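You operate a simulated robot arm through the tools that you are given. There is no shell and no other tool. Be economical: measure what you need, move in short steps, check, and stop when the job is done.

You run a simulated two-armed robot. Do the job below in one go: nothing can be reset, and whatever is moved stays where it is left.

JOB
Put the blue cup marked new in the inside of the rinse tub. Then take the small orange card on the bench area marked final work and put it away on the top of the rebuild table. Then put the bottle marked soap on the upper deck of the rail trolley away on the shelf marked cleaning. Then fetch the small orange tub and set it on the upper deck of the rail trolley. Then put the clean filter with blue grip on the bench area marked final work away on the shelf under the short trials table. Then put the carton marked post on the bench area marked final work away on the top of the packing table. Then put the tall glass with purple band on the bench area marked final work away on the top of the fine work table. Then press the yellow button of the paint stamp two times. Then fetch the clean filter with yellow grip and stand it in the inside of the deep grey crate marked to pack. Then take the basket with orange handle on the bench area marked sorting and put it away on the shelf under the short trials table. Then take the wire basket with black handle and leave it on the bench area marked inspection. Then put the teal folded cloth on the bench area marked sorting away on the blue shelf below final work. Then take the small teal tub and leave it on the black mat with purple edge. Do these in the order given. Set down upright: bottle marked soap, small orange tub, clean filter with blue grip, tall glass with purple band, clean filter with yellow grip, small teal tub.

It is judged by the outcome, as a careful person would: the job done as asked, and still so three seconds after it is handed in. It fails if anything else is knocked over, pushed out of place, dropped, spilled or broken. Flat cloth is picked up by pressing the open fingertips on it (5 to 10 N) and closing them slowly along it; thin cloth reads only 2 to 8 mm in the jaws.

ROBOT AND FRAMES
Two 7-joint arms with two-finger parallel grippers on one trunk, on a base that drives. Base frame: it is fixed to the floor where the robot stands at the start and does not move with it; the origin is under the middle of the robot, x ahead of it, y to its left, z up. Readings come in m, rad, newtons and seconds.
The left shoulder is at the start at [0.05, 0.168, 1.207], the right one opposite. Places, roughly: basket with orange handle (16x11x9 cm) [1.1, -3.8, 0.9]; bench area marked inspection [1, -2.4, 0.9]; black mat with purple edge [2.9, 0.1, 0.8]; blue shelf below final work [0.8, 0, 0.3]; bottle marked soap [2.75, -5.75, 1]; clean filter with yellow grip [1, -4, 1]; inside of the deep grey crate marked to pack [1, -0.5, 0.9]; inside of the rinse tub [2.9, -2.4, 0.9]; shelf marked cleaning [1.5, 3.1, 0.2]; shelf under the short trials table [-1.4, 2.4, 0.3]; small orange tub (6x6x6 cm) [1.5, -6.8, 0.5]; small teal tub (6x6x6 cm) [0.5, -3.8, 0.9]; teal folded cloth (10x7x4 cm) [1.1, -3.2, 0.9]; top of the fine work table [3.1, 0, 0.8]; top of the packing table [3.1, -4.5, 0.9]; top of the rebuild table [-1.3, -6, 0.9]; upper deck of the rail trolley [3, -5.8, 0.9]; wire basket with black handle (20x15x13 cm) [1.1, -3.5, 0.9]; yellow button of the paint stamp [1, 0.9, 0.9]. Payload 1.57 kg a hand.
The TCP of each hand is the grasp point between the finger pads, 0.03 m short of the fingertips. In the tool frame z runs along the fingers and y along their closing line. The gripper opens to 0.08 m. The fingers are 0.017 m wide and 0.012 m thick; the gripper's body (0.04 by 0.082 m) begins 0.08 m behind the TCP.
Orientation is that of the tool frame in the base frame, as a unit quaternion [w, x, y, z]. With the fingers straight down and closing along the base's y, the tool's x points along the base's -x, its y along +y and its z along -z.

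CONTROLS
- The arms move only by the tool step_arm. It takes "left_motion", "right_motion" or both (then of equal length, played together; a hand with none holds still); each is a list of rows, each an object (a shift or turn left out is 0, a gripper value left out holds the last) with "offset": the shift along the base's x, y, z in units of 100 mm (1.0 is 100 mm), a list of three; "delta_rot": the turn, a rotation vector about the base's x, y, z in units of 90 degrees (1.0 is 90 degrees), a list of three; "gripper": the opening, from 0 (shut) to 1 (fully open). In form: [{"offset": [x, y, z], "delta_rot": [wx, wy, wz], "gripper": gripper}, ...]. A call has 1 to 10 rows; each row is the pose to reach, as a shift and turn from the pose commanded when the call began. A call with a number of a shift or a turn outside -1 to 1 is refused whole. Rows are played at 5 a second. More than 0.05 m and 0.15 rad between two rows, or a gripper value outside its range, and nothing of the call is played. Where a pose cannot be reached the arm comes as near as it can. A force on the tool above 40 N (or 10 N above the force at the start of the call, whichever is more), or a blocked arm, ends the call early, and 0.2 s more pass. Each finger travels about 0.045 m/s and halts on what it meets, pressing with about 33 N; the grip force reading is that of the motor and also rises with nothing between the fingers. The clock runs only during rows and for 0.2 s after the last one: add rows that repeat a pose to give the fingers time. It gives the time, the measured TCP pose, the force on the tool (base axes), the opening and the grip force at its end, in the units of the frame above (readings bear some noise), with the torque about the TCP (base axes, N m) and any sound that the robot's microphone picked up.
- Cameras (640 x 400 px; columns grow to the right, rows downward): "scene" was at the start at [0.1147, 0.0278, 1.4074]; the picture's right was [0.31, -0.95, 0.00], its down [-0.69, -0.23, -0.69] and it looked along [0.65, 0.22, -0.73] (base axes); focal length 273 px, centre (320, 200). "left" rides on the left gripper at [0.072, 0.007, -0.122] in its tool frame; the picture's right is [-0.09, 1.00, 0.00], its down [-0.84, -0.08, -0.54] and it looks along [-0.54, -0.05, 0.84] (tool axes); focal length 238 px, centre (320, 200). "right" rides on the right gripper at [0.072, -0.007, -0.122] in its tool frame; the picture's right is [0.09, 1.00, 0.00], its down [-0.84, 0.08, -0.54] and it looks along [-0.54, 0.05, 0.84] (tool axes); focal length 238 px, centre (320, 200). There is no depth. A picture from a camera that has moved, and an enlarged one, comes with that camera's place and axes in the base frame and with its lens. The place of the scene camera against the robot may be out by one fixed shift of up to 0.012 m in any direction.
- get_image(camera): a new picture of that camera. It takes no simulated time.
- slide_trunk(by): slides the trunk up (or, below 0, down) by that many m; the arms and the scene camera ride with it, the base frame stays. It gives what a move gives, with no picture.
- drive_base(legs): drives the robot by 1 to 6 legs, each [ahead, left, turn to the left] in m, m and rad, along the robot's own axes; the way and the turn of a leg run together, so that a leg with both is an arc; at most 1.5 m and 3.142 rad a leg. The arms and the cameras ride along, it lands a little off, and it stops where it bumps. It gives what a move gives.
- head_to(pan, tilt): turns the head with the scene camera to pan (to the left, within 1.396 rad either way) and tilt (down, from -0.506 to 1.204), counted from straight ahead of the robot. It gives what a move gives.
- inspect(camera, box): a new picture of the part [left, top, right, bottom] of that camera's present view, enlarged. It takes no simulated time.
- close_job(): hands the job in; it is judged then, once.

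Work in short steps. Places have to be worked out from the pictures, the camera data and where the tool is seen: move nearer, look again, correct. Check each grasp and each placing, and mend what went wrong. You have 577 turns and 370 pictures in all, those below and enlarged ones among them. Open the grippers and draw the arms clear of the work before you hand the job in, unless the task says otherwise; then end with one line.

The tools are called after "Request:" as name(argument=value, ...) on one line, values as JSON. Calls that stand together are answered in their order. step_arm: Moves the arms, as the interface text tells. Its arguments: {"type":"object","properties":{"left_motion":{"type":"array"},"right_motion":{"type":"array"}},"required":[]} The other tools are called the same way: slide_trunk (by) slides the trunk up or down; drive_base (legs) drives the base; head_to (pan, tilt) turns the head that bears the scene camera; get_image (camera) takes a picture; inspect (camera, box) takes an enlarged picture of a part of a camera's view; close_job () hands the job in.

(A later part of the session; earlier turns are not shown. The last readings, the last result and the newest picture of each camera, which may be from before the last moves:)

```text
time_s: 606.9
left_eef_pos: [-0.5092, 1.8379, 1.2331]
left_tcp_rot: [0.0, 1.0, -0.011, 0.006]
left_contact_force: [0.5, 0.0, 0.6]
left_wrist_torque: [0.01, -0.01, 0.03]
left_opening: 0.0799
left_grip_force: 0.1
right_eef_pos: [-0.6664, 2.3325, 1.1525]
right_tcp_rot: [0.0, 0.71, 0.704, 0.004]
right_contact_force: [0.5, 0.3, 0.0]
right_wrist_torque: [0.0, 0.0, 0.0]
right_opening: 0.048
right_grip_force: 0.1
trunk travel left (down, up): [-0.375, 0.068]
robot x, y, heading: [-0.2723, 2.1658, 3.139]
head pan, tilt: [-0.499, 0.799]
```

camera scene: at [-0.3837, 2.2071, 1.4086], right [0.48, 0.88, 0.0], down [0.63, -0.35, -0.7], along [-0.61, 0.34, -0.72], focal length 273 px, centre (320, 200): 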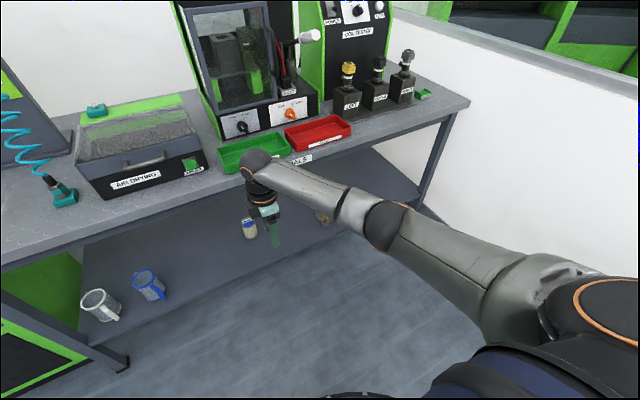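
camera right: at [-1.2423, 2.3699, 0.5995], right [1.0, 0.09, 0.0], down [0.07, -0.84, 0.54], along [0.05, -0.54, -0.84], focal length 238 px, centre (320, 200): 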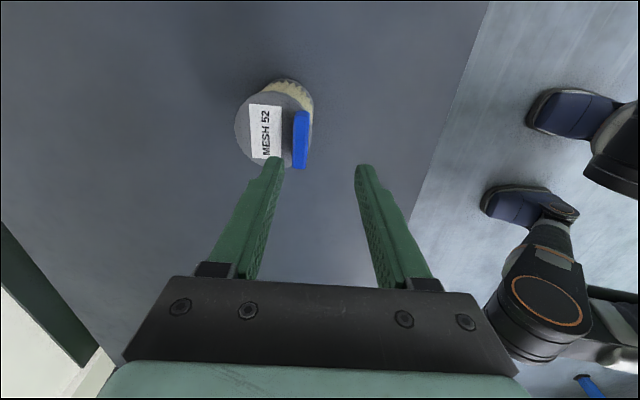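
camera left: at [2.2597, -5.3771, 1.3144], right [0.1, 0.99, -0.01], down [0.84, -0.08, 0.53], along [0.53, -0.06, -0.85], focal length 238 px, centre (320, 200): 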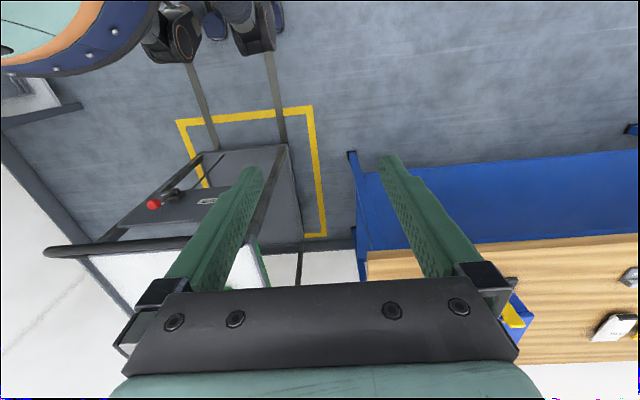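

The filter is placed. Next the POST carton: I turn to face the bench and go look at it closely.

Request:
drive_base(legs=[[0, 0, -1.571], [0, 0, -1.571], [-0.03, -1.32, 0], [0.2, 0, 0]])

Request:
head_to(pan=0.0, tilt=0.85)

Request:
get_image(camera="scene")

```text
time_s: 622.4
left_eef_pos: [0.2044, 1.1425, 1.2333]
left_tcp_rot: [-0.006, -0.022, 1.0, -0.001]
left_contact_force: [0.6, 0.4, 0.1]
left_wrist_torque: [0.0, 0.02, 0.01]
left_opening: 0.0798
left_grip_force: 0.0
right_eef_pos: [0.3932, 0.6614, 1.1525]
right_tcp_rot: [0.004, 0.727, -0.687, 0.001]
right_contact_force: [-0.1, 0.5, -0.4]
right_wrist_torque: [-0.01, 0.03, 0.04]
right_opening: 0.048
right_grip_force: 0.0
trunk travel left (down, up): [-0.375, 0.068]
robot x, y, heading: [-0.0106, 0.8044, 0.06]
head pan, tilt: [-0.499, 0.799]
```

```text
time_s: 623.4
left_eef_pos: [0.2033, 1.1425, 1.2337]
left_tcp_rot: [-0.006, -0.022, 1.0, -0.001]
left_contact_force: [0.5, 0.8, -0.5]
left_wrist_torque: [0.0, 0.01, -0.01]
left_opening: 0.0798
left_grip_force: 0.0
right_eef_pos: [0.3927, 0.6601, 1.1502]
right_tcp_rot: [0.003, 0.727, -0.687, 0.0]
right_contact_force: [0.4, -0.4, -0.1]
right_wrist_torque: [0.0, -0.04, -0.03]
right_opening: 0.0477
right_grip_force: 0.0
trunk travel left (down, up): [-0.375, 0.068]
robot x, y, heading: [-0.0086, 0.8024, 0.062]
head pan, tilt: [0.0, 0.85]
```

```text
206 pictures are left
camera scene: at [0.1056, 0.8106, 1.4046], right [0.06, -1.0, 0.0], down [-0.75, -0.04, -0.66], along [0.66, 0.04, -0.75], focal length 273 px, centre (320, 200)
```

scene: 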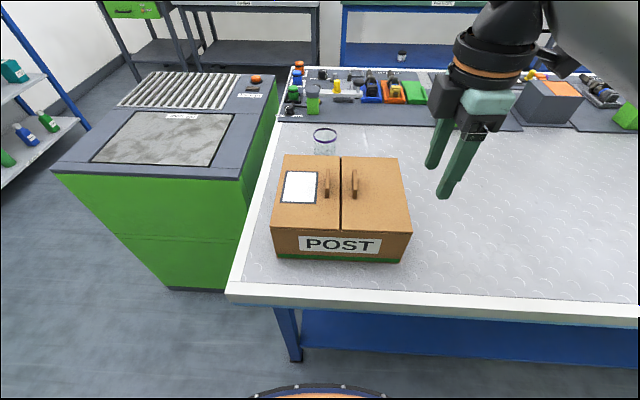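

Request:
inspect(camera="scene", box=[260, 140, 420, 270])

```text
3.08 times, centred on (340, 205) of scene
camera zoom: at [0.1056, 0.8106, 1.4046], right [0.06, -1.0, 0.0], down [-0.75, -0.04, -0.66], along [0.66, 0.04, -0.75], focal length 839 px, centre (258, 185)
```

zoom: 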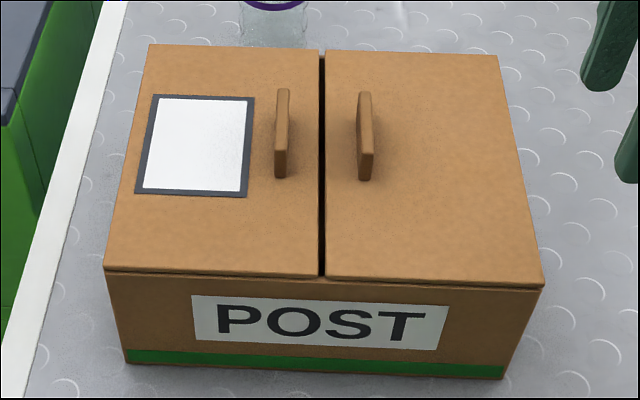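

The lid is two flaps with pull tabs ~5.7 cm apart outer-to-outer, right above the carton's centre (0.47,0.792). I'll try gripping both tabs together from outside. First yaw the gripper back and line up.

Request:
drive_base(legs=[[0.06, 0.1, -0.062]])

Request:
step_arm(right_motion=[{"offset": [0, 0, 0.1], "delta_rot": [0, 0, -0.09], "gripper": 1.0}, {"offset": [0, 0, 0.2], "delta_rot": [0, 0, -0.18]}, {"offset": [0, 0, 0.3], "delta_rot": [0, 0, -0.27]}, {"offset": [0, 0, 0.3], "delta_rot": [0, 0, -0.36]}, {"offset": [0, 0, 0.3], "delta_rot": [0, 0, -0.45]}, {"offset": [0, 0, 0.3], "delta_rot": [0, 0, -0.54]}, {"offset": [0, 0, 0.3], "delta_rot": [0, 0, -0.63]}, {"offset": [0, 0, 0.3], "delta_rot": [0, 0, -0.72]}, {"offset": [0, 0, 0.3], "delta_rot": [0, 0, -0.81]}, {"offset": [0, 0, 0.3], "delta_rot": [0, 0, -0.9]}])

Request:
step_arm(right_motion=[{"offset": [0, 0.1, 0], "delta_rot": [0, 0, -0.08]}])

Request:
get_image(camera="right")

```text
time_s: 624.6
left_eef_pos: [0.2838, 1.2276, 1.2332]
left_tcp_rot: [-0.006, 0.009, 1.0, -0.002]
left_contact_force: [0.7, -1.0, -0.5]
left_wrist_torque: [0.0, 0.01, 0.0]
left_opening: 0.0802
left_grip_force: 0.0
right_eef_pos: [0.4416, 0.7334, 1.1531]
right_tcp_rot: [-0.004, -0.704, 0.71, 0.0]
right_contact_force: [0.5, 0.1, 1.0]
right_wrist_torque: [-0.03, 0.03, 0.0]
right_opening: 0.0479
right_grip_force: 0.0
trunk travel left (down, up): [-0.375, 0.068]
robot x, y, heading: [0.0476, 0.8968, -0.006]
head pan, tilt: [0.0, 0.85]
```

```text
time_s: 626.8
left_eef_pos: [0.2841, 1.2274, 1.2331]
left_tcp_rot: [-0.005, 0.011, 1.0, 0.0]
left_contact_force: [0.1, 0.0, 0.5]
left_wrist_torque: [0.02, 0.01, 0.01]
left_opening: 0.0802
left_grip_force: 0.1
right_eef_pos: [0.4419, 0.7333, 1.1819]
right_tcp_rot: [-0.003, -0.073, 0.997, 0.001]
right_contact_force: [0.4, -0.3, 0.3]
right_wrist_torque: [0.01, -0.05, 0.01]
right_opening: 0.0801
right_grip_force: 0.0
trunk travel left (down, up): [-0.375, 0.068]
robot x, y, heading: [0.0517, 0.9006, -0.007]
head pan, tilt: [0.0, 0.85]
```

```text
time_s: 627.2
left_eef_pos: [0.2854, 1.2271, 1.2342]
left_tcp_rot: [-0.006, 0.009, 1.0, -0.001]
left_contact_force: [0.9, -0.7, 0.4]
left_wrist_torque: [-0.02, -0.01, -0.01]
left_opening: 0.0799
left_grip_force: 0.0
right_eef_pos: [0.4427, 0.7427, 1.1823]
right_tcp_rot: [-0.003, -0.011, 1.0, 0.002]
right_contact_force: [-0.4, -0.2, 0.2]
right_wrist_torque: [0.0, 0.01, 0.0]
right_opening: 0.08
right_grip_force: 0.1
trunk travel left (down, up): [-0.375, 0.068]
robot x, y, heading: [0.048, 0.9005, -0.003]
head pan, tilt: [0.0, 0.85]
```

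```text
204 pictures are left
camera right: at [0.3723, 0.7344, 1.305], right [-0.11, 0.99, 0.0], down [0.84, 0.09, 0.54], along [0.53, 0.06, -0.84], focal length 238 px, centre (320, 200)
```

right: 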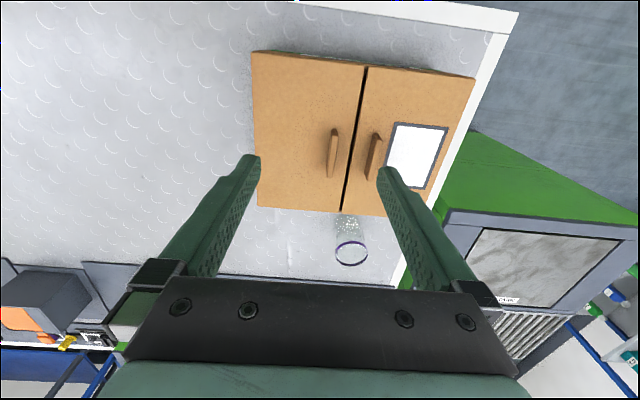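

Tabs' midpoint at (0.470,0.787). I move above and descend partway.

Request:
step_arm(right_motion=[{"offset": [0.2, 0.3, 0]}, {"offset": [0.28, 0.45, -0.3]}, {"offset": [0.28, 0.45, -0.7]}])

Request:
get_image(camera="right")

```text
time_s: 628.0
left_eef_pos: [0.2845, 1.2268, 1.2334]
left_tcp_rot: [-0.005, 0.01, 1.0, -0.001]
left_contact_force: [-0.1, -0.5, 0.3]
left_wrist_torque: [0.01, 0.01, -0.01]
left_opening: 0.08
left_grip_force: 0.1
right_eef_pos: [0.4735, 0.7902, 1.1128]
right_tcp_rot: [-0.003, -0.012, 1.0, 0.003]
right_contact_force: [-1.0, -0.5, -0.4]
right_wrist_torque: [-0.03, -0.01, -0.01]
right_opening: 0.08
right_grip_force: 0.1
trunk travel left (down, up): [-0.375, 0.068]
robot x, y, heading: [0.0463, 0.8988, -0.001]
head pan, tilt: [0.0, 0.85]
```

```text
203 pictures are left
camera right: at [0.4038, 0.7809, 1.2348], right [-0.11, 0.99, 0.01], down [0.84, 0.09, 0.54], along [0.53, 0.07, -0.84], focal length 238 px, centre (320, 200)
```

right: 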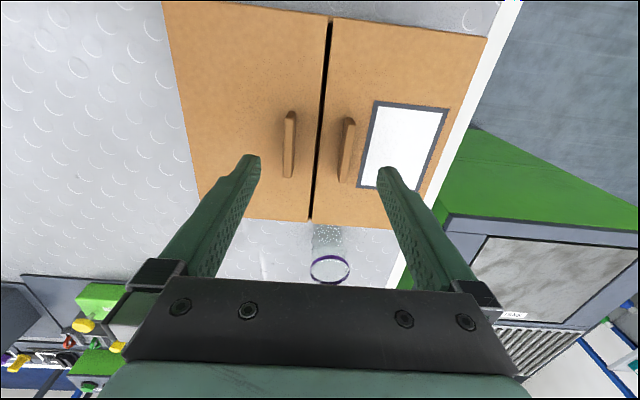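

Centred. I descend until the tips are just above the lid.

Request:
step_arm(right_motion=[{"offset": [0, 0, -0.3]}, {"offset": [0, 0, -0.5]}, {"offset": [0, 0, -0.58]}])

Request:
get_image(camera="right")

Request:
inspect(camera="scene", box=[320, 110, 480, 250])

```text
time_s: 628.8
left_eef_pos: [0.2841, 1.2265, 1.2334]
left_tcp_rot: [-0.006, 0.009, 1.0, -0.002]
left_contact_force: [0.8, 0.6, 0.6]
left_wrist_torque: [0.02, -0.01, -0.02]
left_opening: 0.08
left_grip_force: 0.0
right_eef_pos: [0.4719, 0.786, 1.0538]
right_tcp_rot: [-0.002, -0.012, 1.0, 0.002]
right_contact_force: [0.2, -0.6, 0.4]
right_wrist_torque: [0.01, 0.02, -0.02]
right_opening: 0.0799
right_grip_force: 0.0
trunk travel left (down, up): [-0.375, 0.068]
robot x, y, heading: [0.051, 0.899, -0.003]
head pan, tilt: [0.0, 0.85]
```

```text
202 pictures are left
camera right: at [0.4014, 0.7787, 1.1761], right [-0.11, 0.99, 0.0], down [0.84, 0.09, 0.54], along [0.53, 0.07, -0.84], focal length 238 px, centre (320, 200)
```

right: 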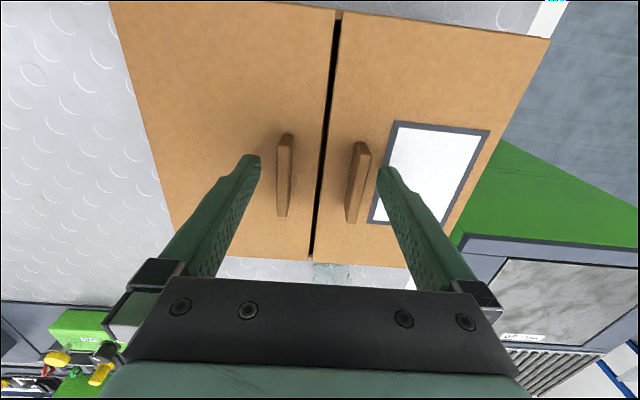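

```text
2.86 times, centred on (400, 180) of scene
camera zoom: at [0.1648, 0.9011, 1.4046], right [0.0, -1.0, 0.0], down [-0.75, 0.0, -0.66], along [0.66, 0.0, -0.75], focal length 779 px, centre (91, 257)
```

zoom: 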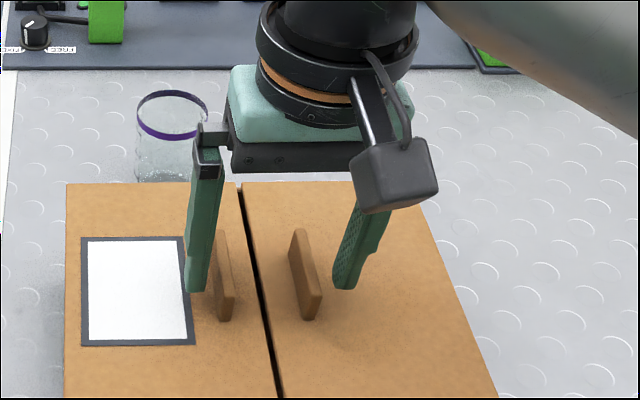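

Fingers outside both tabs. I go 8 mm lower and 8 mm toward me, then close.

Request:
step_arm(right_motion=[{"offset": [-0.08, 0.02, -0.08]}, {"offset": [-0.08, 0.02, -0.08], "gripper": 0.85}, {"offset": [-0.08, 0.02, -0.08], "gripper": 0.7}, {"offset": [-0.08, 0.02, -0.08], "gripper": 0.6}, {"offset": [-0.08, 0.02, -0.08], "gripper": 0.5}, {"offset": [-0.08, 0.02, -0.08], "gripper": 0.5}])

Request:
get_image(camera="right")

```text
time_s: 630.2
left_eef_pos: [0.284, 1.226, 1.2328]
left_tcp_rot: [-0.006, 0.01, 1.0, -0.001]
left_contact_force: [0.1, -0.2, -0.3]
left_wrist_torque: [0.04, 0.0, -0.01]
left_opening: 0.0802
left_grip_force: 0.0
right_eef_pos: [0.4631, 0.7893, 1.0463]
right_tcp_rot: [-0.003, -0.012, 1.0, 0.002]
right_contact_force: [0.1, -0.9, 0.7]
right_wrist_torque: [-0.29, -0.05, -0.11]
right_opening: 0.059
right_grip_force: 32.9
trunk travel left (down, up): [-0.375, 0.068]
robot x, y, heading: [0.0502, 0.898, -0.004]
head pan, tilt: [0.0, 0.85]
```

```text
200 pictures are left
camera right: at [0.3928, 0.7814, 1.1689], right [-0.12, 0.99, 0.0], down [0.84, 0.1, 0.54], along [0.53, 0.07, -0.84], focal length 238 px, centre (320, 200)
```

right: 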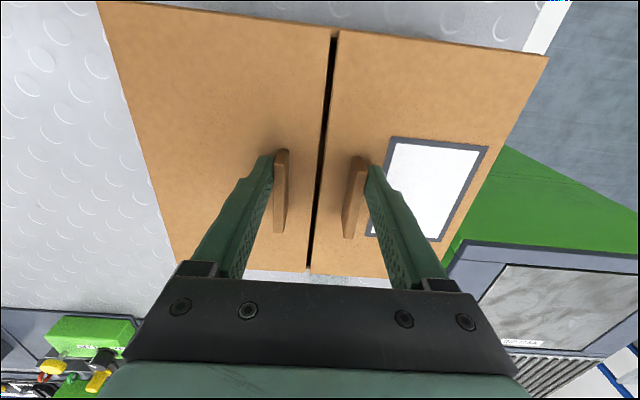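

Both tabs gripped at 59 mm. Test lift of 1.5 cm.

Request:
step_arm(right_motion=[{"offset": [0, 0, 0.05]}, {"offset": [0, 0, 0.1]}, {"offset": [0, 0, 0.15]}])

Request:
get_image(camera="right")

Request:
inspect(camera="scene", box=[280, 130, 480, 290])

```text
time_s: 631.0
left_eef_pos: [0.2855, 1.2253, 1.2329]
left_tcp_rot: [-0.006, 0.01, 1.0, 0.0]
left_contact_force: [-0.7, -0.6, 0.8]
left_wrist_torque: [-0.01, -0.02, -0.01]
left_opening: 0.0797
left_grip_force: 0.0
right_eef_pos: [0.4619, 0.7903, 1.0596]
right_tcp_rot: [-0.003, -0.011, 1.0, 0.001]
right_contact_force: [0.5, 0.2, -3.1]
right_wrist_torque: [0.06, 0.08, 0.01]
right_opening: 0.0591
right_grip_force: 32.8
trunk travel left (down, up): [-0.375, 0.068]
robot x, y, heading: [0.0482, 0.8976, -0.005]
head pan, tilt: [0.0, 0.85]
```

```text
199 pictures are left
camera right: at [0.392, 0.7812, 1.1833], right [-0.11, 0.99, 0.0], down [0.84, 0.09, 0.54], along [0.53, 0.07, -0.84], focal length 238 px, centre (320, 200)
```

right: 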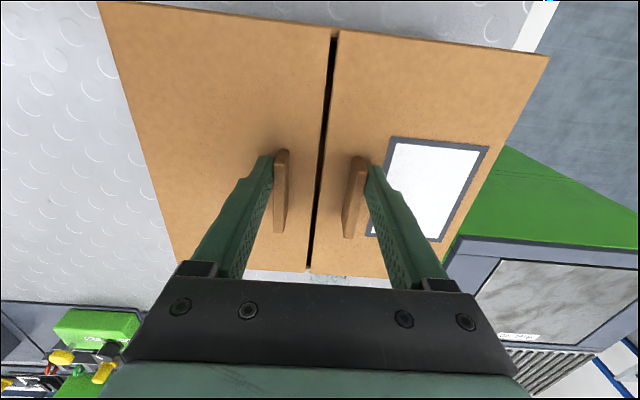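

```text
2.50 times, centred on (380, 210) of scene
camera zoom: at [0.165, 0.9012, 1.4046], right [0.0, -1.0, 0.0], down [-0.75, 0.0, -0.66], along [0.66, 0.0, -0.75], focal length 682 px, centre (170, 175)
```

zoom: 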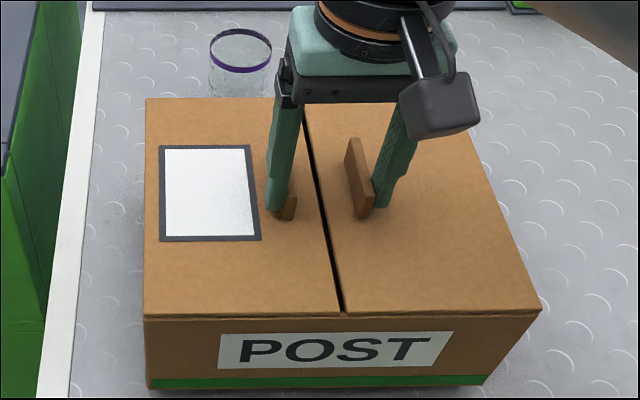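

The carton lifts cleanly as one piece (≈0.3 kg). I raise it higher, then back away and carry it via the south route, heading kept east.

Request:
step_arm(right_motion=[{"offset": [0, 0, 0.3]}, {"offset": [0, 0, 0.7]}, {"offset": [0, 0, 1.0]}])

Request:
step_arm(right_motion=[{"offset": [0, 0, 0.3]}, {"offset": [0, 0, 0.5]}])

Request:
drive_base(legs=[[-0.47, 0, 0], [0, -1.4, 0]])

Request:
get_image(camera="scene")

```text
time_s: 631.8
left_eef_pos: [0.2843, 1.2258, 1.234]
left_tcp_rot: [-0.005, 0.01, 1.0, -0.001]
left_contact_force: [0.3, -0.1, 0.8]
left_wrist_torque: [-0.01, -0.03, 0.0]
left_opening: 0.0798
left_grip_force: 0.0
right_eef_pos: [0.4593, 0.792, 1.1613]
right_tcp_rot: [-0.004, -0.012, 1.0, 0.002]
right_contact_force: [0.4, 0.3, -4.4]
right_wrist_torque: [0.02, 0.07, -0.03]
right_opening: 0.0589
right_grip_force: 33.0
trunk travel left (down, up): [-0.375, 0.068]
robot x, y, heading: [0.0483, 0.8978, -0.006]
head pan, tilt: [0.0, 0.85]
```

```text
time_s: 632.4
left_eef_pos: [0.2852, 1.2272, 1.2334]
left_tcp_rot: [-0.006, 0.009, 1.0, -0.001]
left_contact_force: [-0.3, -0.7, 0.9]
left_wrist_torque: [0.0, -0.01, -0.06]
left_opening: 0.0802
left_grip_force: 0.1
right_eef_pos: [0.4625, 0.7915, 1.2098]
right_tcp_rot: [-0.003, -0.011, 1.0, 0.002]
right_contact_force: [-0.1, -0.2, -3.9]
right_wrist_torque: [-0.02, 0.05, 0.02]
right_opening: 0.0591
right_grip_force: 33.0
trunk travel left (down, up): [-0.375, 0.068]
robot x, y, heading: [0.0472, 0.9011, -0.008]
head pan, tilt: [0.0, 0.85]
```

```text
time_s: 641.6
left_eef_pos: [-0.1733, -0.1475, 1.2325]
left_tcp_rot: [-0.006, 0.007, 1.0, -0.001]
left_contact_force: [1.3, 0.5, -0.4]
left_wrist_torque: [0.01, -0.01, 0.0]
left_opening: 0.08
left_grip_force: 0.1
right_eef_pos: [0.009, -0.5814, 1.2113]
right_tcp_rot: [-0.003, -0.016, 1.0, 0.002]
right_contact_force: [-0.3, -0.3, -3.2]
right_wrist_torque: [0.01, 0.06, 0.03]
right_opening: 0.0592
right_grip_force: 32.8
trunk travel left (down, up): [-0.375, 0.068]
robot x, y, heading: [-0.4042, -0.4758, 0.008]
head pan, tilt: [0.0, 0.85]
```

```text
197 pictures are left
camera scene: at [-0.2902, -0.4748, 1.4046], right [0.0, -1.0, 0.0], down [-0.75, 0.0, -0.66], along [0.66, 0.0, -0.75], focal length 273 px, centre (320, 200)
```

scene: 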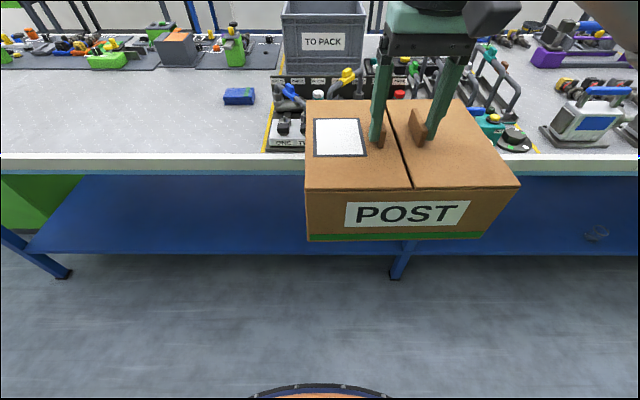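

Carton steady. I continue south with checks.

Request:
drive_base(legs=[[-0.02, -1.4, -0.008], [0, -1.4, 0]])

Request:
drive_base(legs=[[0, -1.4, 0], [0, -1.3, 0]])

Request:
get_image(camera="scene")

```text
time_s: 655.2
left_eef_pos: [-0.2217, -2.9773, 1.2332]
left_tcp_rot: [-0.007, 0.039, 0.999, -0.001]
left_contact_force: [-0.1, 0.6, 0.6]
left_wrist_torque: [-0.02, 0.0, 0.03]
left_opening: 0.08
left_grip_force: 0.1
right_eef_pos: [-0.0701, -3.4218, 1.2108]
right_tcp_rot: [-0.002, 0.018, 1.0, 0.002]
right_contact_force: [-0.9, -0.1, -3.2]
right_wrist_torque: [-0.01, 0.05, -0.01]
right_opening: 0.059
right_grip_force: 33.5
trunk travel left (down, up): [-0.375, 0.068]
robot x, y, heading: [-0.478, -3.2888, -0.066]
head pan, tilt: [0.0, 0.85]
```

```text
time_s: 668.4
left_eef_pos: [-0.4253, -5.686, 1.2348]
left_tcp_rot: [-0.007, 0.048, 0.999, -0.001]
left_contact_force: [-0.1, -0.3, -0.8]
left_wrist_torque: [0.01, 0.0, 0.03]
left_opening: 0.0797
left_grip_force: 0.0
right_eef_pos: [-0.2796, -6.1321, 1.2093]
right_tcp_rot: [-0.003, 0.025, 1.0, 0.002]
right_contact_force: [0.0, 0.5, -4.0]
right_wrist_torque: [0.01, 0.05, 0.03]
right_opening: 0.0591
right_grip_force: 33.2
trunk travel left (down, up): [-0.375, 0.068]
robot x, y, heading: [-0.6877, -5.9948, -0.076]
head pan, tilt: [0.0, 0.85]
```

```text
196 pictures are left
camera scene: at [-0.569, -6.0026, 1.4046], right [-0.08, -1.0, 0.0], down [-0.75, 0.06, -0.66], along [0.66, -0.05, -0.75], focal length 273 px, centre (320, 200)
```

scene: 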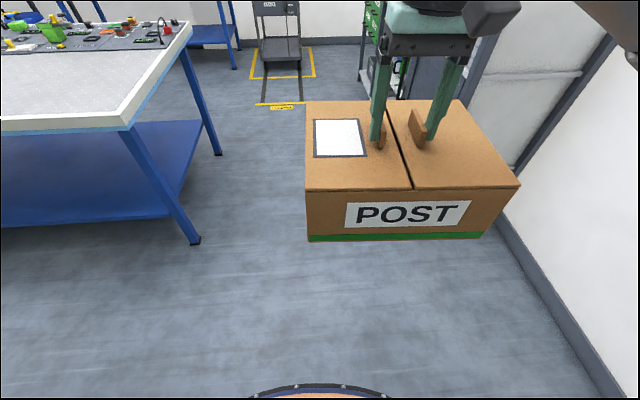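

I drifted west but am clear. I correct the heading and drive east.

Request:
drive_base(legs=[[0, 0, 0.076], [1.35, 0, 0]])

Request:
drive_base(legs=[[1.2, 0, 0]])

```text
time_s: 675.8
left_eef_pos: [0.9232, -5.6575, 1.2337]
left_tcp_rot: [-0.007, 0.002, 1.0, -0.001]
left_contact_force: [-0.2, -0.1, -0.2]
left_wrist_torque: [-0.02, -0.03, 0.02]
left_opening: 0.0797
left_grip_force: 0.0
right_eef_pos: [1.1094, -6.0881, 1.2088]
right_tcp_rot: [-0.003, -0.02, 1.0, 0.002]
right_contact_force: [-0.3, 0.1, -3.2]
right_wrist_torque: [0.01, 0.08, 0.01]
right_opening: 0.0591
right_grip_force: 32.2
trunk travel left (down, up): [-0.375, 0.068]
robot x, y, heading: [0.691, -5.9891, 0.009]
head pan, tilt: [0.0, 0.85]
```

```text
time_s: 681.8
left_eef_pos: [2.1179, -5.643, 1.2331]
left_tcp_rot: [-0.006, 0.002, 1.0, -0.001]
left_contact_force: [0.1, -0.1, -1.0]
left_wrist_torque: [0.0, 0.02, 0.0]
left_opening: 0.0802
left_grip_force: 0.1
right_eef_pos: [2.3035, -6.075, 1.21]
right_tcp_rot: [-0.003, -0.021, 1.0, 0.002]
right_contact_force: [0.3, 0.6, -3.5]
right_wrist_torque: [-0.02, 0.06, 0.0]
right_opening: 0.0593
right_grip_force: 32.6
trunk travel left (down, up): [-0.375, 0.068]
robot x, y, heading: [1.8937, -5.9724, 0.012]
head pan, tilt: [0.0, 0.85]
```

Request:
drive_base(legs=[[0, 1.4, -0.01]])

Request:
head_to(pan=0.1, tilt=0.5)

Request:
get_image(camera="scene")

```text
time_s: 688.8
left_eef_pos: [2.103, -4.2453, 1.2326]
left_tcp_rot: [-0.007, 0.003, 1.0, -0.001]
left_contact_force: [0.9, 0.1, -0.3]
left_wrist_torque: [0.01, 0.01, -0.02]
left_opening: 0.0798
left_grip_force: 0.1
right_eef_pos: [2.2879, -4.6782, 1.211]
right_tcp_rot: [-0.004, -0.018, 1.0, 0.002]
right_contact_force: [-0.2, 0.8, -2.7]
right_wrist_torque: [0.01, 0.08, -0.01]
right_opening: 0.0588
right_grip_force: 33.0
trunk travel left (down, up): [-0.375, 0.068]
robot x, y, heading: [1.8698, -4.5772, 0.01]
head pan, tilt: [0.0, 0.85]
```

```text
time_s: 689.6
left_eef_pos: [2.1044, -4.2449, 1.2332]
left_tcp_rot: [-0.006, 0.002, 1.0, -0.001]
left_contact_force: [-1.5, 0.0, 0.3]
left_wrist_torque: [-0.03, 0.02, 0.0]
left_opening: 0.0801
left_grip_force: 0.2
right_eef_pos: [2.2894, -4.678, 1.2099]
right_tcp_rot: [-0.004, -0.019, 1.0, 0.002]
right_contact_force: [0.8, -0.5, -3.6]
right_wrist_torque: [0.01, 0.11, -0.03]
right_opening: 0.059
right_grip_force: 33.2
trunk travel left (down, up): [-0.375, 0.068]
robot x, y, heading: [1.8727, -4.5779, 0.009]
head pan, tilt: [0.099, 0.499]
```

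```text
195 pictures are left
camera scene: at [2.0018, -4.5633, 1.4345], right [0.11, -0.99, 0.0], down [-0.48, -0.05, -0.88], along [0.87, 0.1, -0.48], focal length 273 px, centre (320, 200)
```

scene: 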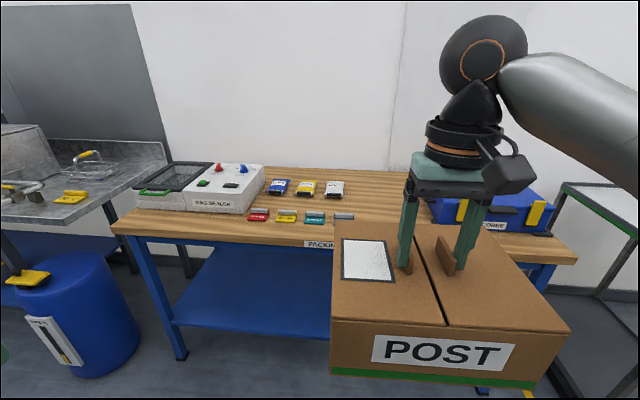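

The packing table has a free stretch between the small tools and the blue case. I step left to see that stretch unobstructed.

Request:
drive_base(legs=[[0.1, 0.45, 0]])

Request:
head_to(pan=-0.75, tilt=0.5)

Request:
get_image(camera="scene")

```text
time_s: 692.4
left_eef_pos: [2.1999, -3.7909, 1.2324]
left_tcp_rot: [-0.006, 0.005, 1.0, -0.001]
left_contact_force: [-0.1, 0.4, 0.1]
left_wrist_torque: [-0.02, 0.04, -0.03]
left_opening: 0.0801
left_grip_force: 0.0
right_eef_pos: [2.3828, -4.2245, 1.2102]
right_tcp_rot: [-0.003, -0.017, 1.0, 0.002]
right_contact_force: [0.1, -0.5, -3.4]
right_wrist_torque: [0.01, 0.06, 0.02]
right_opening: 0.0591
right_grip_force: 33.6
trunk travel left (down, up): [-0.375, 0.068]
robot x, y, heading: [1.9637, -4.1218, 0.002]
head pan, tilt: [0.099, 0.499]
```

```text
time_s: 693.6
left_eef_pos: [2.2002, -3.7911, 1.2332]
left_tcp_rot: [-0.006, 0.004, 1.0, -0.001]
left_contact_force: [0.3, 0.5, -0.2]
left_wrist_torque: [0.0, 0.0, 0.01]
left_opening: 0.0799
left_grip_force: 0.1
right_eef_pos: [2.3829, -4.2243, 1.2112]
right_tcp_rot: [-0.004, -0.018, 1.0, 0.002]
right_contact_force: [0.1, 0.3, -3.9]
right_wrist_torque: [0.0, 0.05, -0.03]
right_opening: 0.059
right_grip_force: 33.1
trunk travel left (down, up): [-0.375, 0.068]
robot x, y, heading: [1.9666, -4.1232, 0.007]
head pan, tilt: [-0.75, 0.499]
```

```text
194 pictures are left
camera scene: at [2.0732, -4.1803, 1.4345], right [-0.68, -0.74, 0.0], down [-0.35, 0.32, -0.88], along [0.65, -0.59, -0.48], focal length 273 px, centre (320, 200)
```

scene: 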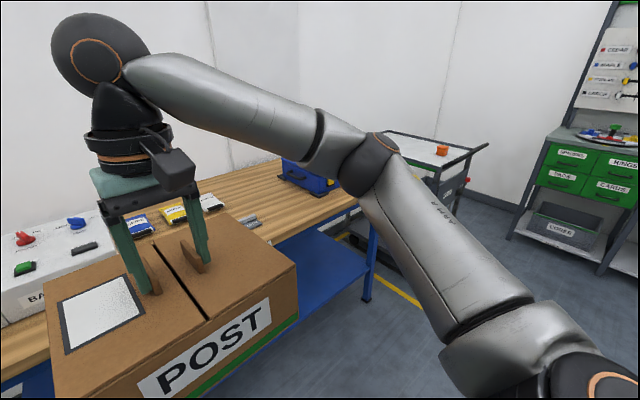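

The gap is about 0.25–0.28 m, so I'll turn the carton 90° (0.195 m wide then). I extend the hand a little and rotate.

Request:
step_arm(right_motion=[{"offset": [0.1, 0, 0], "delta_rot": [0, 0, 0.09]}, {"offset": [0.2, 0, 0], "delta_rot": [0, 0, 0.18]}, {"offset": [0.3, 0, 0], "delta_rot": [0, 0, 0.27]}, {"offset": [0.4, 0, 0], "delta_rot": [0, 0, 0.36]}, {"offset": [0.5, 0, 0], "delta_rot": [0, 0, 0.45]}, {"offset": [0.5, 0, 0], "delta_rot": [0, 0, 0.54]}, {"offset": [0.5, 0, 0], "delta_rot": [0, 0, 0.63]}, {"offset": [0.5, 0, 0], "delta_rot": [0, 0, 0.72]}, {"offset": [0.5, 0, 0], "delta_rot": [0, 0, 0.81]}, {"offset": [0.5, 0, 0], "delta_rot": [0, 0, 0.9]}])

Request:
step_arm(right_motion=[{"offset": [0, 0, 0], "delta_rot": [0, 0, 0.08]}])

Request:
drive_base(legs=[[0, -0.3, 0]])

Request:
head_to(pan=-0.5, tilt=0.6)

Request:
get_image(camera="scene")

Request:
get_image(camera="right")

```text
time_s: 695.8
left_eef_pos: [2.2007, -3.7909, 1.2329]
left_tcp_rot: [-0.006, 0.005, 1.0, 0.0]
left_contact_force: [-0.1, 1.4, 0.3]
left_wrist_torque: [-0.03, -0.03, 0.03]
left_opening: 0.0799
left_grip_force: 0.0
right_eef_pos: [2.4336, -4.2234, 1.2104]
right_tcp_rot: [-0.003, -0.663, 0.748, -0.001]
right_contact_force: [-0.2, -0.1, -4.0]
right_wrist_torque: [-0.04, 0.03, -0.03]
right_opening: 0.0591
right_grip_force: 32.9
trunk travel left (down, up): [-0.375, 0.068]
robot x, y, heading: [1.9662, -4.1208, 0.008]
head pan, tilt: [-0.75, 0.499]
```

```text
time_s: 696.2
left_eef_pos: [2.1993, -3.7922, 1.2331]
left_tcp_rot: [-0.006, 0.004, 1.0, -0.001]
left_contact_force: [-0.4, 0.4, -0.2]
left_wrist_torque: [0.02, -0.01, -0.03]
left_opening: 0.0799
left_grip_force: 0.0
right_eef_pos: [2.4328, -4.2239, 1.2103]
right_tcp_rot: [0.004, 0.708, -0.706, 0.001]
right_contact_force: [-0.5, 0.2, -3.4]
right_wrist_torque: [-0.05, 0.04, 0.02]
right_opening: 0.0593
right_grip_force: 33.4
trunk travel left (down, up): [-0.375, 0.068]
robot x, y, heading: [1.9674, -4.1238, 0.01]
head pan, tilt: [-0.75, 0.499]
```

```text
time_s: 698.2
left_eef_pos: [2.202, -4.0913, 1.2338]
left_tcp_rot: [-0.007, 0.005, 1.0, -0.001]
left_contact_force: [0.0, -0.7, 0.0]
left_wrist_torque: [0.03, -0.04, 0.01]
left_opening: 0.0799
left_grip_force: 0.0
right_eef_pos: [2.4362, -4.5233, 1.2108]
right_tcp_rot: [0.004, 0.707, -0.707, 0.001]
right_contact_force: [-0.4, -0.2, -4.0]
right_wrist_torque: [-0.06, 0.03, 0.0]
right_opening: 0.0591
right_grip_force: 33.2
trunk travel left (down, up): [-0.375, 0.068]
robot x, y, heading: [1.9685, -4.4215, 0.006]
head pan, tilt: [-0.75, 0.499]
```

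```text
time_s: 699.0
left_eef_pos: [2.202, -4.0914, 1.2327]
left_tcp_rot: [-0.006, 0.004, 1.0, -0.002]
left_contact_force: [0.3, 0.2, 0.4]
left_wrist_torque: [-0.03, 0.01, -0.02]
left_opening: 0.0798
left_grip_force: 0.0
right_eef_pos: [2.4356, -4.5235, 1.211]
right_tcp_rot: [0.004, 0.708, -0.707, 0.001]
right_contact_force: [0.4, -0.5, -3.9]
right_wrist_torque: [-0.03, -0.03, -0.04]
right_opening: 0.0591
right_grip_force: 32.8
trunk travel left (down, up): [-0.375, 0.068]
robot x, y, heading: [1.9676, -4.4208, 0.004]
head pan, tilt: [-0.499, 0.6]
```

```text
193 pictures are left
camera scene: at [2.0856, -4.4599, 1.4255], right [-0.48, -0.88, 0.0], down [-0.5, 0.27, -0.83], along [0.73, -0.39, -0.56], focal length 273 px, centre (320, 200)
```

scene: 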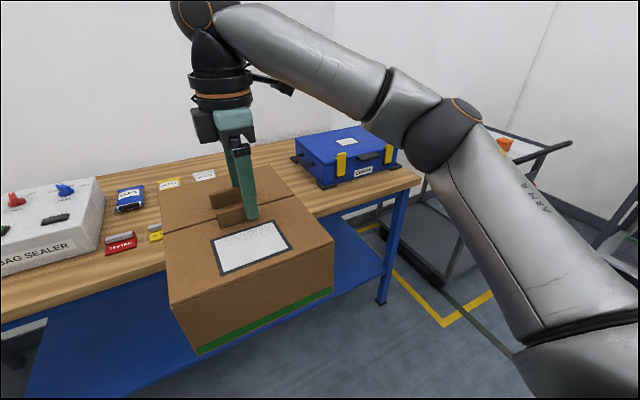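

```text
192 pictures are left
camera right: at [2.4437, -4.5952, 1.3328], right [-1.0, -0.09, 0.0], down [-0.08, 0.84, 0.54], along [-0.05, 0.53, -0.84], focal length 238 px, centre (320, 200)
```

right: 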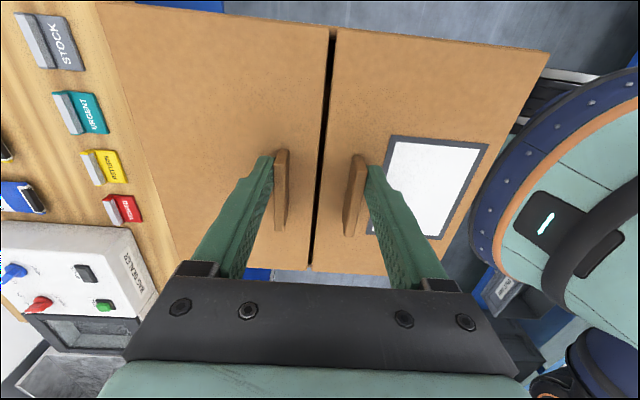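

Wrist view: nearest stamp ends at y≈−4.61; the case starts at y≈−4.855. Target carton centre (2.87,−4.732). I drive there holding it high.

Request:
drive_base(legs=[[0, -0.21, -0.004], [0.42, 0, 0]])

Request:
head_to(pan=-0.2, tilt=0.85)

Request:
get_image(camera="scene")

Request:
get_image(camera="right")

```text
time_s: 702.8
left_eef_pos: [2.6249, -4.2992, 1.2334]
left_tcp_rot: [-0.006, 0.009, 1.0, -0.001]
left_contact_force: [-0.2, -0.3, 0.0]
left_wrist_torque: [0.01, 0.02, -0.02]
left_opening: 0.0799
left_grip_force: 0.0
right_eef_pos: [2.8553, -4.7334, 1.2105]
right_tcp_rot: [-0.004, -0.705, 0.71, -0.001]
right_contact_force: [-0.4, -0.1, -4.1]
right_wrist_torque: [-0.05, -0.02, 0.0]
right_opening: 0.0591
right_grip_force: 32.6
trunk travel left (down, up): [-0.375, 0.068]
robot x, y, heading: [2.3869, -4.6318, -0.004]
head pan, tilt: [-0.499, 0.6]
```

```text
time_s: 703.6
left_eef_pos: [2.6235, -4.2993, 1.2337]
left_tcp_rot: [-0.006, 0.009, 1.0, -0.002]
left_contact_force: [-0.1, -0.4, 0.3]
left_wrist_torque: [0.03, -0.02, 0.04]
left_opening: 0.0801
left_grip_force: 0.1
right_eef_pos: [2.8545, -4.7322, 1.2095]
right_tcp_rot: [-0.004, -0.705, 0.709, -0.001]
right_contact_force: [0.1, 0.1, -4.2]
right_wrist_torque: [-0.04, 0.0, 0.02]
right_opening: 0.059
right_grip_force: 32.6
trunk travel left (down, up): [-0.375, 0.068]
robot x, y, heading: [2.3868, -4.6289, 0.0]
head pan, tilt: [-0.201, 0.85]
```

```text
191 pictures are left
camera scene: at [2.5049, -4.6409, 1.4046], right [-0.2, -0.98, 0.0], down [-0.74, 0.15, -0.66], along [0.65, -0.13, -0.75], focal length 273 px, centre (320, 200)
```

scene: 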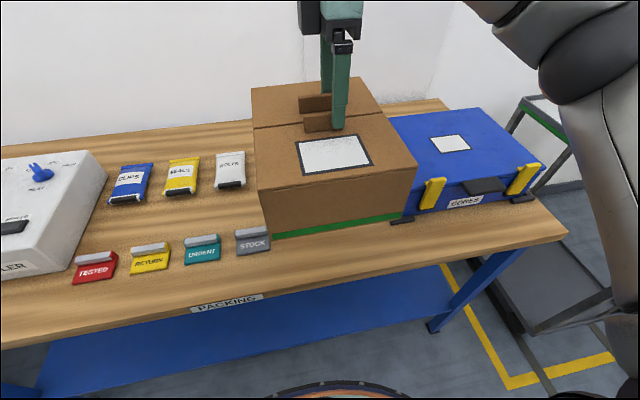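

```text
190 pictures are left
camera right: at [2.8631, -4.8049, 1.3329], right [-1.0, -0.09, 0.0], down [-0.07, 0.84, 0.54], along [-0.05, 0.53, -0.84], focal length 238 px, centre (320, 200)
```

right: 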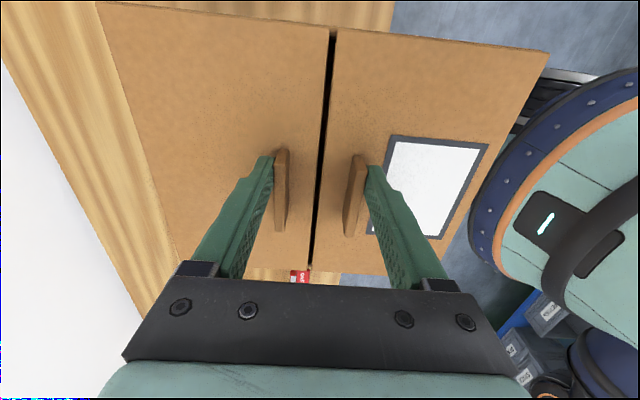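

Gap is −4.60…−4.885; I centre at y=−4.742, x=2.87 and lower toward the table.

Request:
step_arm(right_motion=[{"offset": [0.15, -0.1, -0.3]}, {"offset": [0.15, -0.1, -0.7]}, {"offset": [0.15, -0.1, -1.0]}])

Request:
get_image(camera="scene")

```text
time_s: 704.4
left_eef_pos: [2.6246, -4.2995, 1.2334]
left_tcp_rot: [-0.006, 0.008, 1.0, -0.001]
left_contact_force: [0.1, -0.2, -0.1]
left_wrist_torque: [0.02, 0.01, 0.02]
left_opening: 0.08
left_grip_force: 0.1
right_eef_pos: [2.8717, -4.7433, 1.1089]
right_tcp_rot: [-0.003, -0.706, 0.709, -0.001]
right_contact_force: [-0.9, 0.3, -3.5]
right_wrist_torque: [-0.08, 0.01, 0.02]
right_opening: 0.059
right_grip_force: 33.2
trunk travel left (down, up): [-0.375, 0.068]
robot x, y, heading: [2.3911, -4.6287, -0.005]
head pan, tilt: [-0.201, 0.85]
```

```text
189 pictures are left
camera scene: at [2.5053, -4.6412, 1.4046], right [-0.2, -0.98, 0.0], down [-0.74, 0.15, -0.66], along [0.65, -0.13, -0.75], focal length 273 px, centre (320, 200)
```

scene: 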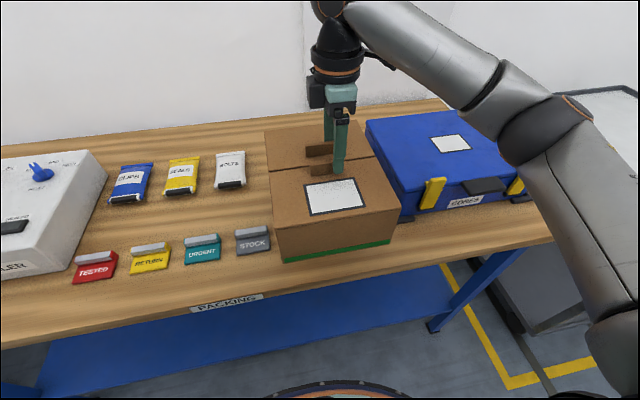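

Margins look fine on both sides. I lower the rest slowly.

Request:
step_arm(right_motion=[{"offset": [0, 0, -0.25]}, {"offset": [0, 0, -0.45]}, {"offset": [0, 0, -0.55]}, {"offset": [0, 0, -0.6]}])

Request:
get_image(camera="scene")

```text
time_s: 705.4
left_eef_pos: [2.626, -4.2996, 1.2337]
left_tcp_rot: [-0.007, 0.008, 1.0, -0.001]
left_contact_force: [-0.3, 0.3, 0.8]
left_wrist_torque: [0.01, 0.03, -0.01]
left_opening: 0.0802
left_grip_force: 0.0
right_eef_pos: [2.8713, -4.7429, 1.0493]
right_tcp_rot: [-0.003, -0.705, 0.709, -0.001]
right_contact_force: [-0.8, 0.2, -4.2]
right_wrist_torque: [-0.07, -0.01, -0.02]
right_opening: 0.0593
right_grip_force: 33.1
trunk travel left (down, up): [-0.375, 0.068]
robot x, y, heading: [2.3891, -4.6262, -0.001]
head pan, tilt: [-0.201, 0.85]
```

```text
188 pictures are left
camera scene: at [2.5049, -4.6409, 1.4046], right [-0.2, -0.98, 0.0], down [-0.74, 0.15, -0.66], along [0.65, -0.13, -0.75], focal length 273 px, centre (320, 200)
```

scene: 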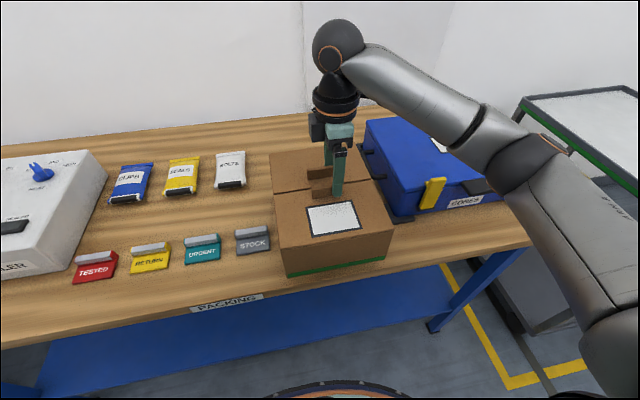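

Request:
step_arm(right_motion=[{"offset": [0, 0, -0.06]}, {"offset": [0, 0, -0.12]}, {"offset": [0, 0, -0.18]}, {"offset": [0, 0, -0.24]}])

```text
time_s: 706.4
left_eef_pos: [2.6249, -4.3001, 1.2323]
left_tcp_rot: [-0.006, 0.009, 1.0, 0.0]
left_contact_force: [-0.5, -0.9, -0.5]
left_wrist_torque: [0.0, 0.0, 0.0]
left_opening: 0.0802
left_grip_force: 0.1
right_eef_pos: [2.8695, -4.7429, 1.0274]
right_tcp_rot: [-0.003, -0.706, 0.708, -0.001]
right_contact_force: [-0.1, 0.0, -3.5]
right_wrist_torque: [-0.04, -0.01, 0.01]
right_opening: 0.0591
right_grip_force: 32.3
trunk travel left (down, up): [-0.375, 0.068]
robot x, y, heading: [2.3881, -4.6279, -0.002]
head pan, tilt: [-0.201, 0.85]
```

Request:
step_arm(right_motion=[{"offset": [0, 0, -0.06]}, {"offset": [0, 0, -0.12]}, {"offset": [0, 0, -0.18]}, {"offset": [0, 0, -0.24]}])

Request:
get_image(camera="scene")

```text
time_s: 707.4
left_eef_pos: [2.6229, -4.2997, 1.235]
left_tcp_rot: [-0.004, 0.009, 1.0, -0.001]
left_contact_force: [-0.4, -0.6, -0.6]
left_wrist_torque: [0.0, -0.01, 0.0]
left_opening: 0.0799
left_grip_force: 0.1
right_eef_pos: [2.8701, -4.7447, 1.0071]
right_tcp_rot: [0.0, -0.705, 0.71, -0.003]
right_contact_force: [0.4, -7.5, 23.3]
right_wrist_torque: [0.37, 0.26, 0.07]
right_opening: 0.0588
right_grip_force: 32.5
trunk travel left (down, up): [-0.375, 0.068]
robot x, y, heading: [2.3873, -4.629, -0.002]
head pan, tilt: [-0.201, 0.85]
```

```text
187 pictures are left
camera scene: at [2.5025, -4.6415, 1.4053], right [-0.2, -0.98, 0.0], down [-0.73, 0.15, -0.66], along [0.65, -0.13, -0.75], focal length 273 px, centre (320, 200)
```

scene: 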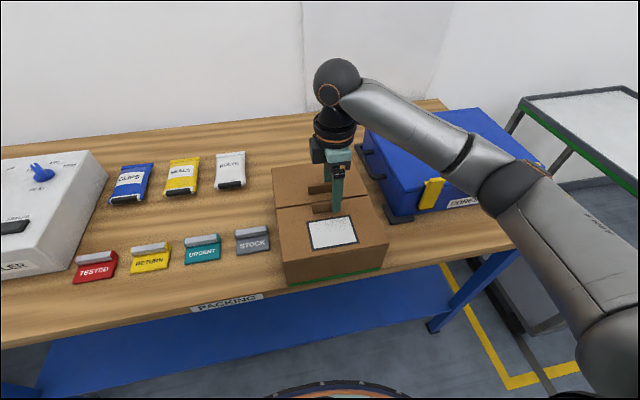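

Set down. I ease, open and lift off.

Request:
step_arm(right_motion=[{"offset": [0, 0, 0.06]}, {"offset": [0, 0, 0.06], "gripper": 0.85}, {"offset": [0, 0, 0.06], "gripper": 1.0}, {"offset": [0, 0, 0.06], "gripper": 1.0}, {"offset": [0, 0, 0.5]}, {"offset": [0, 0, 0.9]}])

Request:
step_arm(right_motion=[{"offset": [-0.1, 0, 0.4]}, {"offset": [-0.4, 0, 0.8]}, {"offset": [-0.8, 0, 1.0]}, {"offset": [-1.0, 0, 1.0]}])

Request:
get_image(camera="scene")

```text
time_s: 708.8
left_eef_pos: [2.6244, -4.2983, 1.2346]
left_tcp_rot: [-0.005, 0.009, 1.0, -0.001]
left_contact_force: [0.7, 0.1, 0.2]
left_wrist_torque: [0.0, -0.02, -0.04]
left_opening: 0.0799
left_grip_force: 0.1
right_eef_pos: [2.872, -4.7432, 1.0903]
right_tcp_rot: [-0.005, -0.705, 0.709, -0.001]
right_contact_force: [0.1, 0.5, 0.4]
right_wrist_torque: [-0.03, 0.0, -0.04]
right_opening: 0.0801
right_grip_force: 0.0
trunk travel left (down, up): [-0.375, 0.068]
robot x, y, heading: [2.3885, -4.6242, 0.0]
head pan, tilt: [-0.201, 0.85]
```

```text
time_s: 709.8
left_eef_pos: [2.6253, -4.3004, 1.2346]
left_tcp_rot: [-0.005, 0.009, 1.0, -0.001]
left_contact_force: [-0.4, 0.9, 0.7]
left_wrist_torque: [-0.02, 0.0, 0.0]
left_opening: 0.08
left_grip_force: 0.1
right_eef_pos: [2.7686, -4.7436, 1.1926]
right_tcp_rot: [-0.003, -0.705, 0.709, -0.001]
right_contact_force: [0.6, -0.4, -0.2]
right_wrist_torque: [-0.05, 0.04, 0.04]
right_opening: 0.0799
right_grip_force: 0.0
trunk travel left (down, up): [-0.375, 0.068]
robot x, y, heading: [2.3885, -4.6274, 0.0]
head pan, tilt: [-0.201, 0.85]
```

```text
186 pictures are left
camera scene: at [2.5045, -4.6409, 1.4046], right [-0.2, -0.98, 0.0], down [-0.74, 0.15, -0.66], along [0.65, -0.13, -0.75], focal length 273 px, centre (320, 200)
```

scene: 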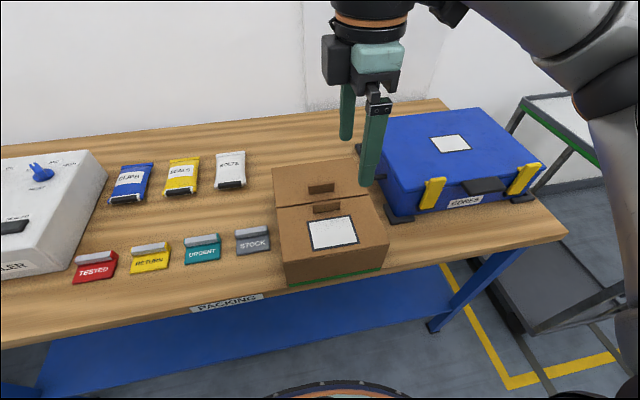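

Carton is on the packing table. Next the tall glass; I neutralise the gripper's yaw, then strafe north along the east aisle.

Request:
drive_base(legs=[[-0.42, 0, 0]])

Request:
step_arm(right_motion=[{"offset": [0, 0, 0], "delta_rot": [0, 0, -0.09]}, {"offset": [0, 0, 0], "delta_rot": [0, 0, -0.18]}, {"offset": [0, 0, 0], "delta_rot": [0, 0, -0.27]}, {"offset": [0, 0, 0], "delta_rot": [0, 0, -0.36]}, {"offset": [0, 0, 0], "delta_rot": [0, 0, -0.45]}, {"offset": [0, 0, 0], "delta_rot": [0, 0, -0.54]}, {"offset": [0, 0, 0], "delta_rot": [0, 0, -0.63]}, {"offset": [0, 0, 0], "delta_rot": [0, 0, -0.72]}, {"offset": [0, 0, 0], "delta_rot": [0, 0, -0.81]}, {"offset": [0, 0, 0], "delta_rot": [0, 0, -0.9]}])

Request:
step_arm(right_motion=[{"offset": [-0.3, 0, 0], "delta_rot": [0, 0, -0.09]}, {"offset": [-0.5, 0, 0], "delta_rot": [0, 0, -0.1]}])

Request:
drive_base(legs=[[0, 1.45, 0], [0, 1.45, 0]])

```text
time_s: 712.4
left_eef_pos: [2.206, -4.2986, 1.2334]
left_tcp_rot: [-0.006, 0.008, 1.0, -0.001]
left_contact_force: [0.2, 0.2, 0.1]
left_wrist_torque: [0.03, -0.04, 0.0]
left_opening: 0.08
left_grip_force: 0.2
right_eef_pos: [2.3501, -4.7424, 1.1925]
right_tcp_rot: [-0.004, -0.706, 0.708, -0.002]
right_contact_force: [-0.4, 0.5, 0.6]
right_wrist_torque: [0.0, -0.01, 0.0]
right_opening: 0.08
right_grip_force: 0.0
trunk travel left (down, up): [-0.375, 0.068]
robot x, y, heading: [1.9711, -4.6267, 0.003]
head pan, tilt: [-0.201, 0.85]
```

```text
time_s: 714.6
left_eef_pos: [2.2063, -4.2988, 1.2335]
left_tcp_rot: [-0.005, 0.008, 1.0, -0.001]
left_contact_force: [0.7, -1.1, -0.8]
left_wrist_torque: [0.0, -0.03, -0.03]
left_opening: 0.0801
left_grip_force: 0.0
right_eef_pos: [2.3522, -4.7425, 1.1924]
right_tcp_rot: [-0.003, -0.076, 0.997, 0.002]
right_contact_force: [-0.8, -0.6, -0.6]
right_wrist_torque: [0.01, 0.0, -0.01]
right_opening: 0.08
right_grip_force: 0.0
trunk travel left (down, up): [-0.375, 0.068]
robot x, y, heading: [1.9716, -4.6269, 0.0]
head pan, tilt: [-0.201, 0.85]
```

```text
time_s: 715.2
left_eef_pos: [2.2056, -4.299, 1.2325]
left_tcp_rot: [-0.005, 0.007, 1.0, -0.001]
left_contact_force: [0.2, -0.4, 0.4]
left_wrist_torque: [0.01, -0.01, 0.02]
left_opening: 0.08
left_grip_force: 0.2
right_eef_pos: [2.2997, -4.7425, 1.1926]
right_tcp_rot: [-0.003, 0.002, 1.0, 0.001]
right_contact_force: [-0.3, -0.1, 0.4]
right_wrist_torque: [0.02, 0.04, -0.05]
right_opening: 0.0798
right_grip_force: 0.0
trunk travel left (down, up): [-0.375, 0.068]
robot x, y, heading: [1.9684, -4.6337, 0.003]
head pan, tilt: [-0.201, 0.85]
```

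```text
time_s: 729.4
left_eef_pos: [2.1095, -1.3588, 1.233]
left_tcp_rot: [-0.005, -0.006, 1.0, 0.0]
left_contact_force: [1.0, 0.6, -0.4]
left_wrist_torque: [0.0, -0.01, -0.02]
left_opening: 0.0798
left_grip_force: 0.0
right_eef_pos: [2.2142, -1.8017, 1.1919]
right_tcp_rot: [-0.003, -0.011, 1.0, 0.002]
right_contact_force: [0.0, 0.5, -0.2]
right_wrist_torque: [-0.01, 0.0, -0.01]
right_opening: 0.0799
right_grip_force: 0.0
trunk travel left (down, up): [-0.375, 0.068]
robot x, y, heading: [1.8872, -1.6952, 0.028]
head pan, tilt: [-0.201, 0.85]
```

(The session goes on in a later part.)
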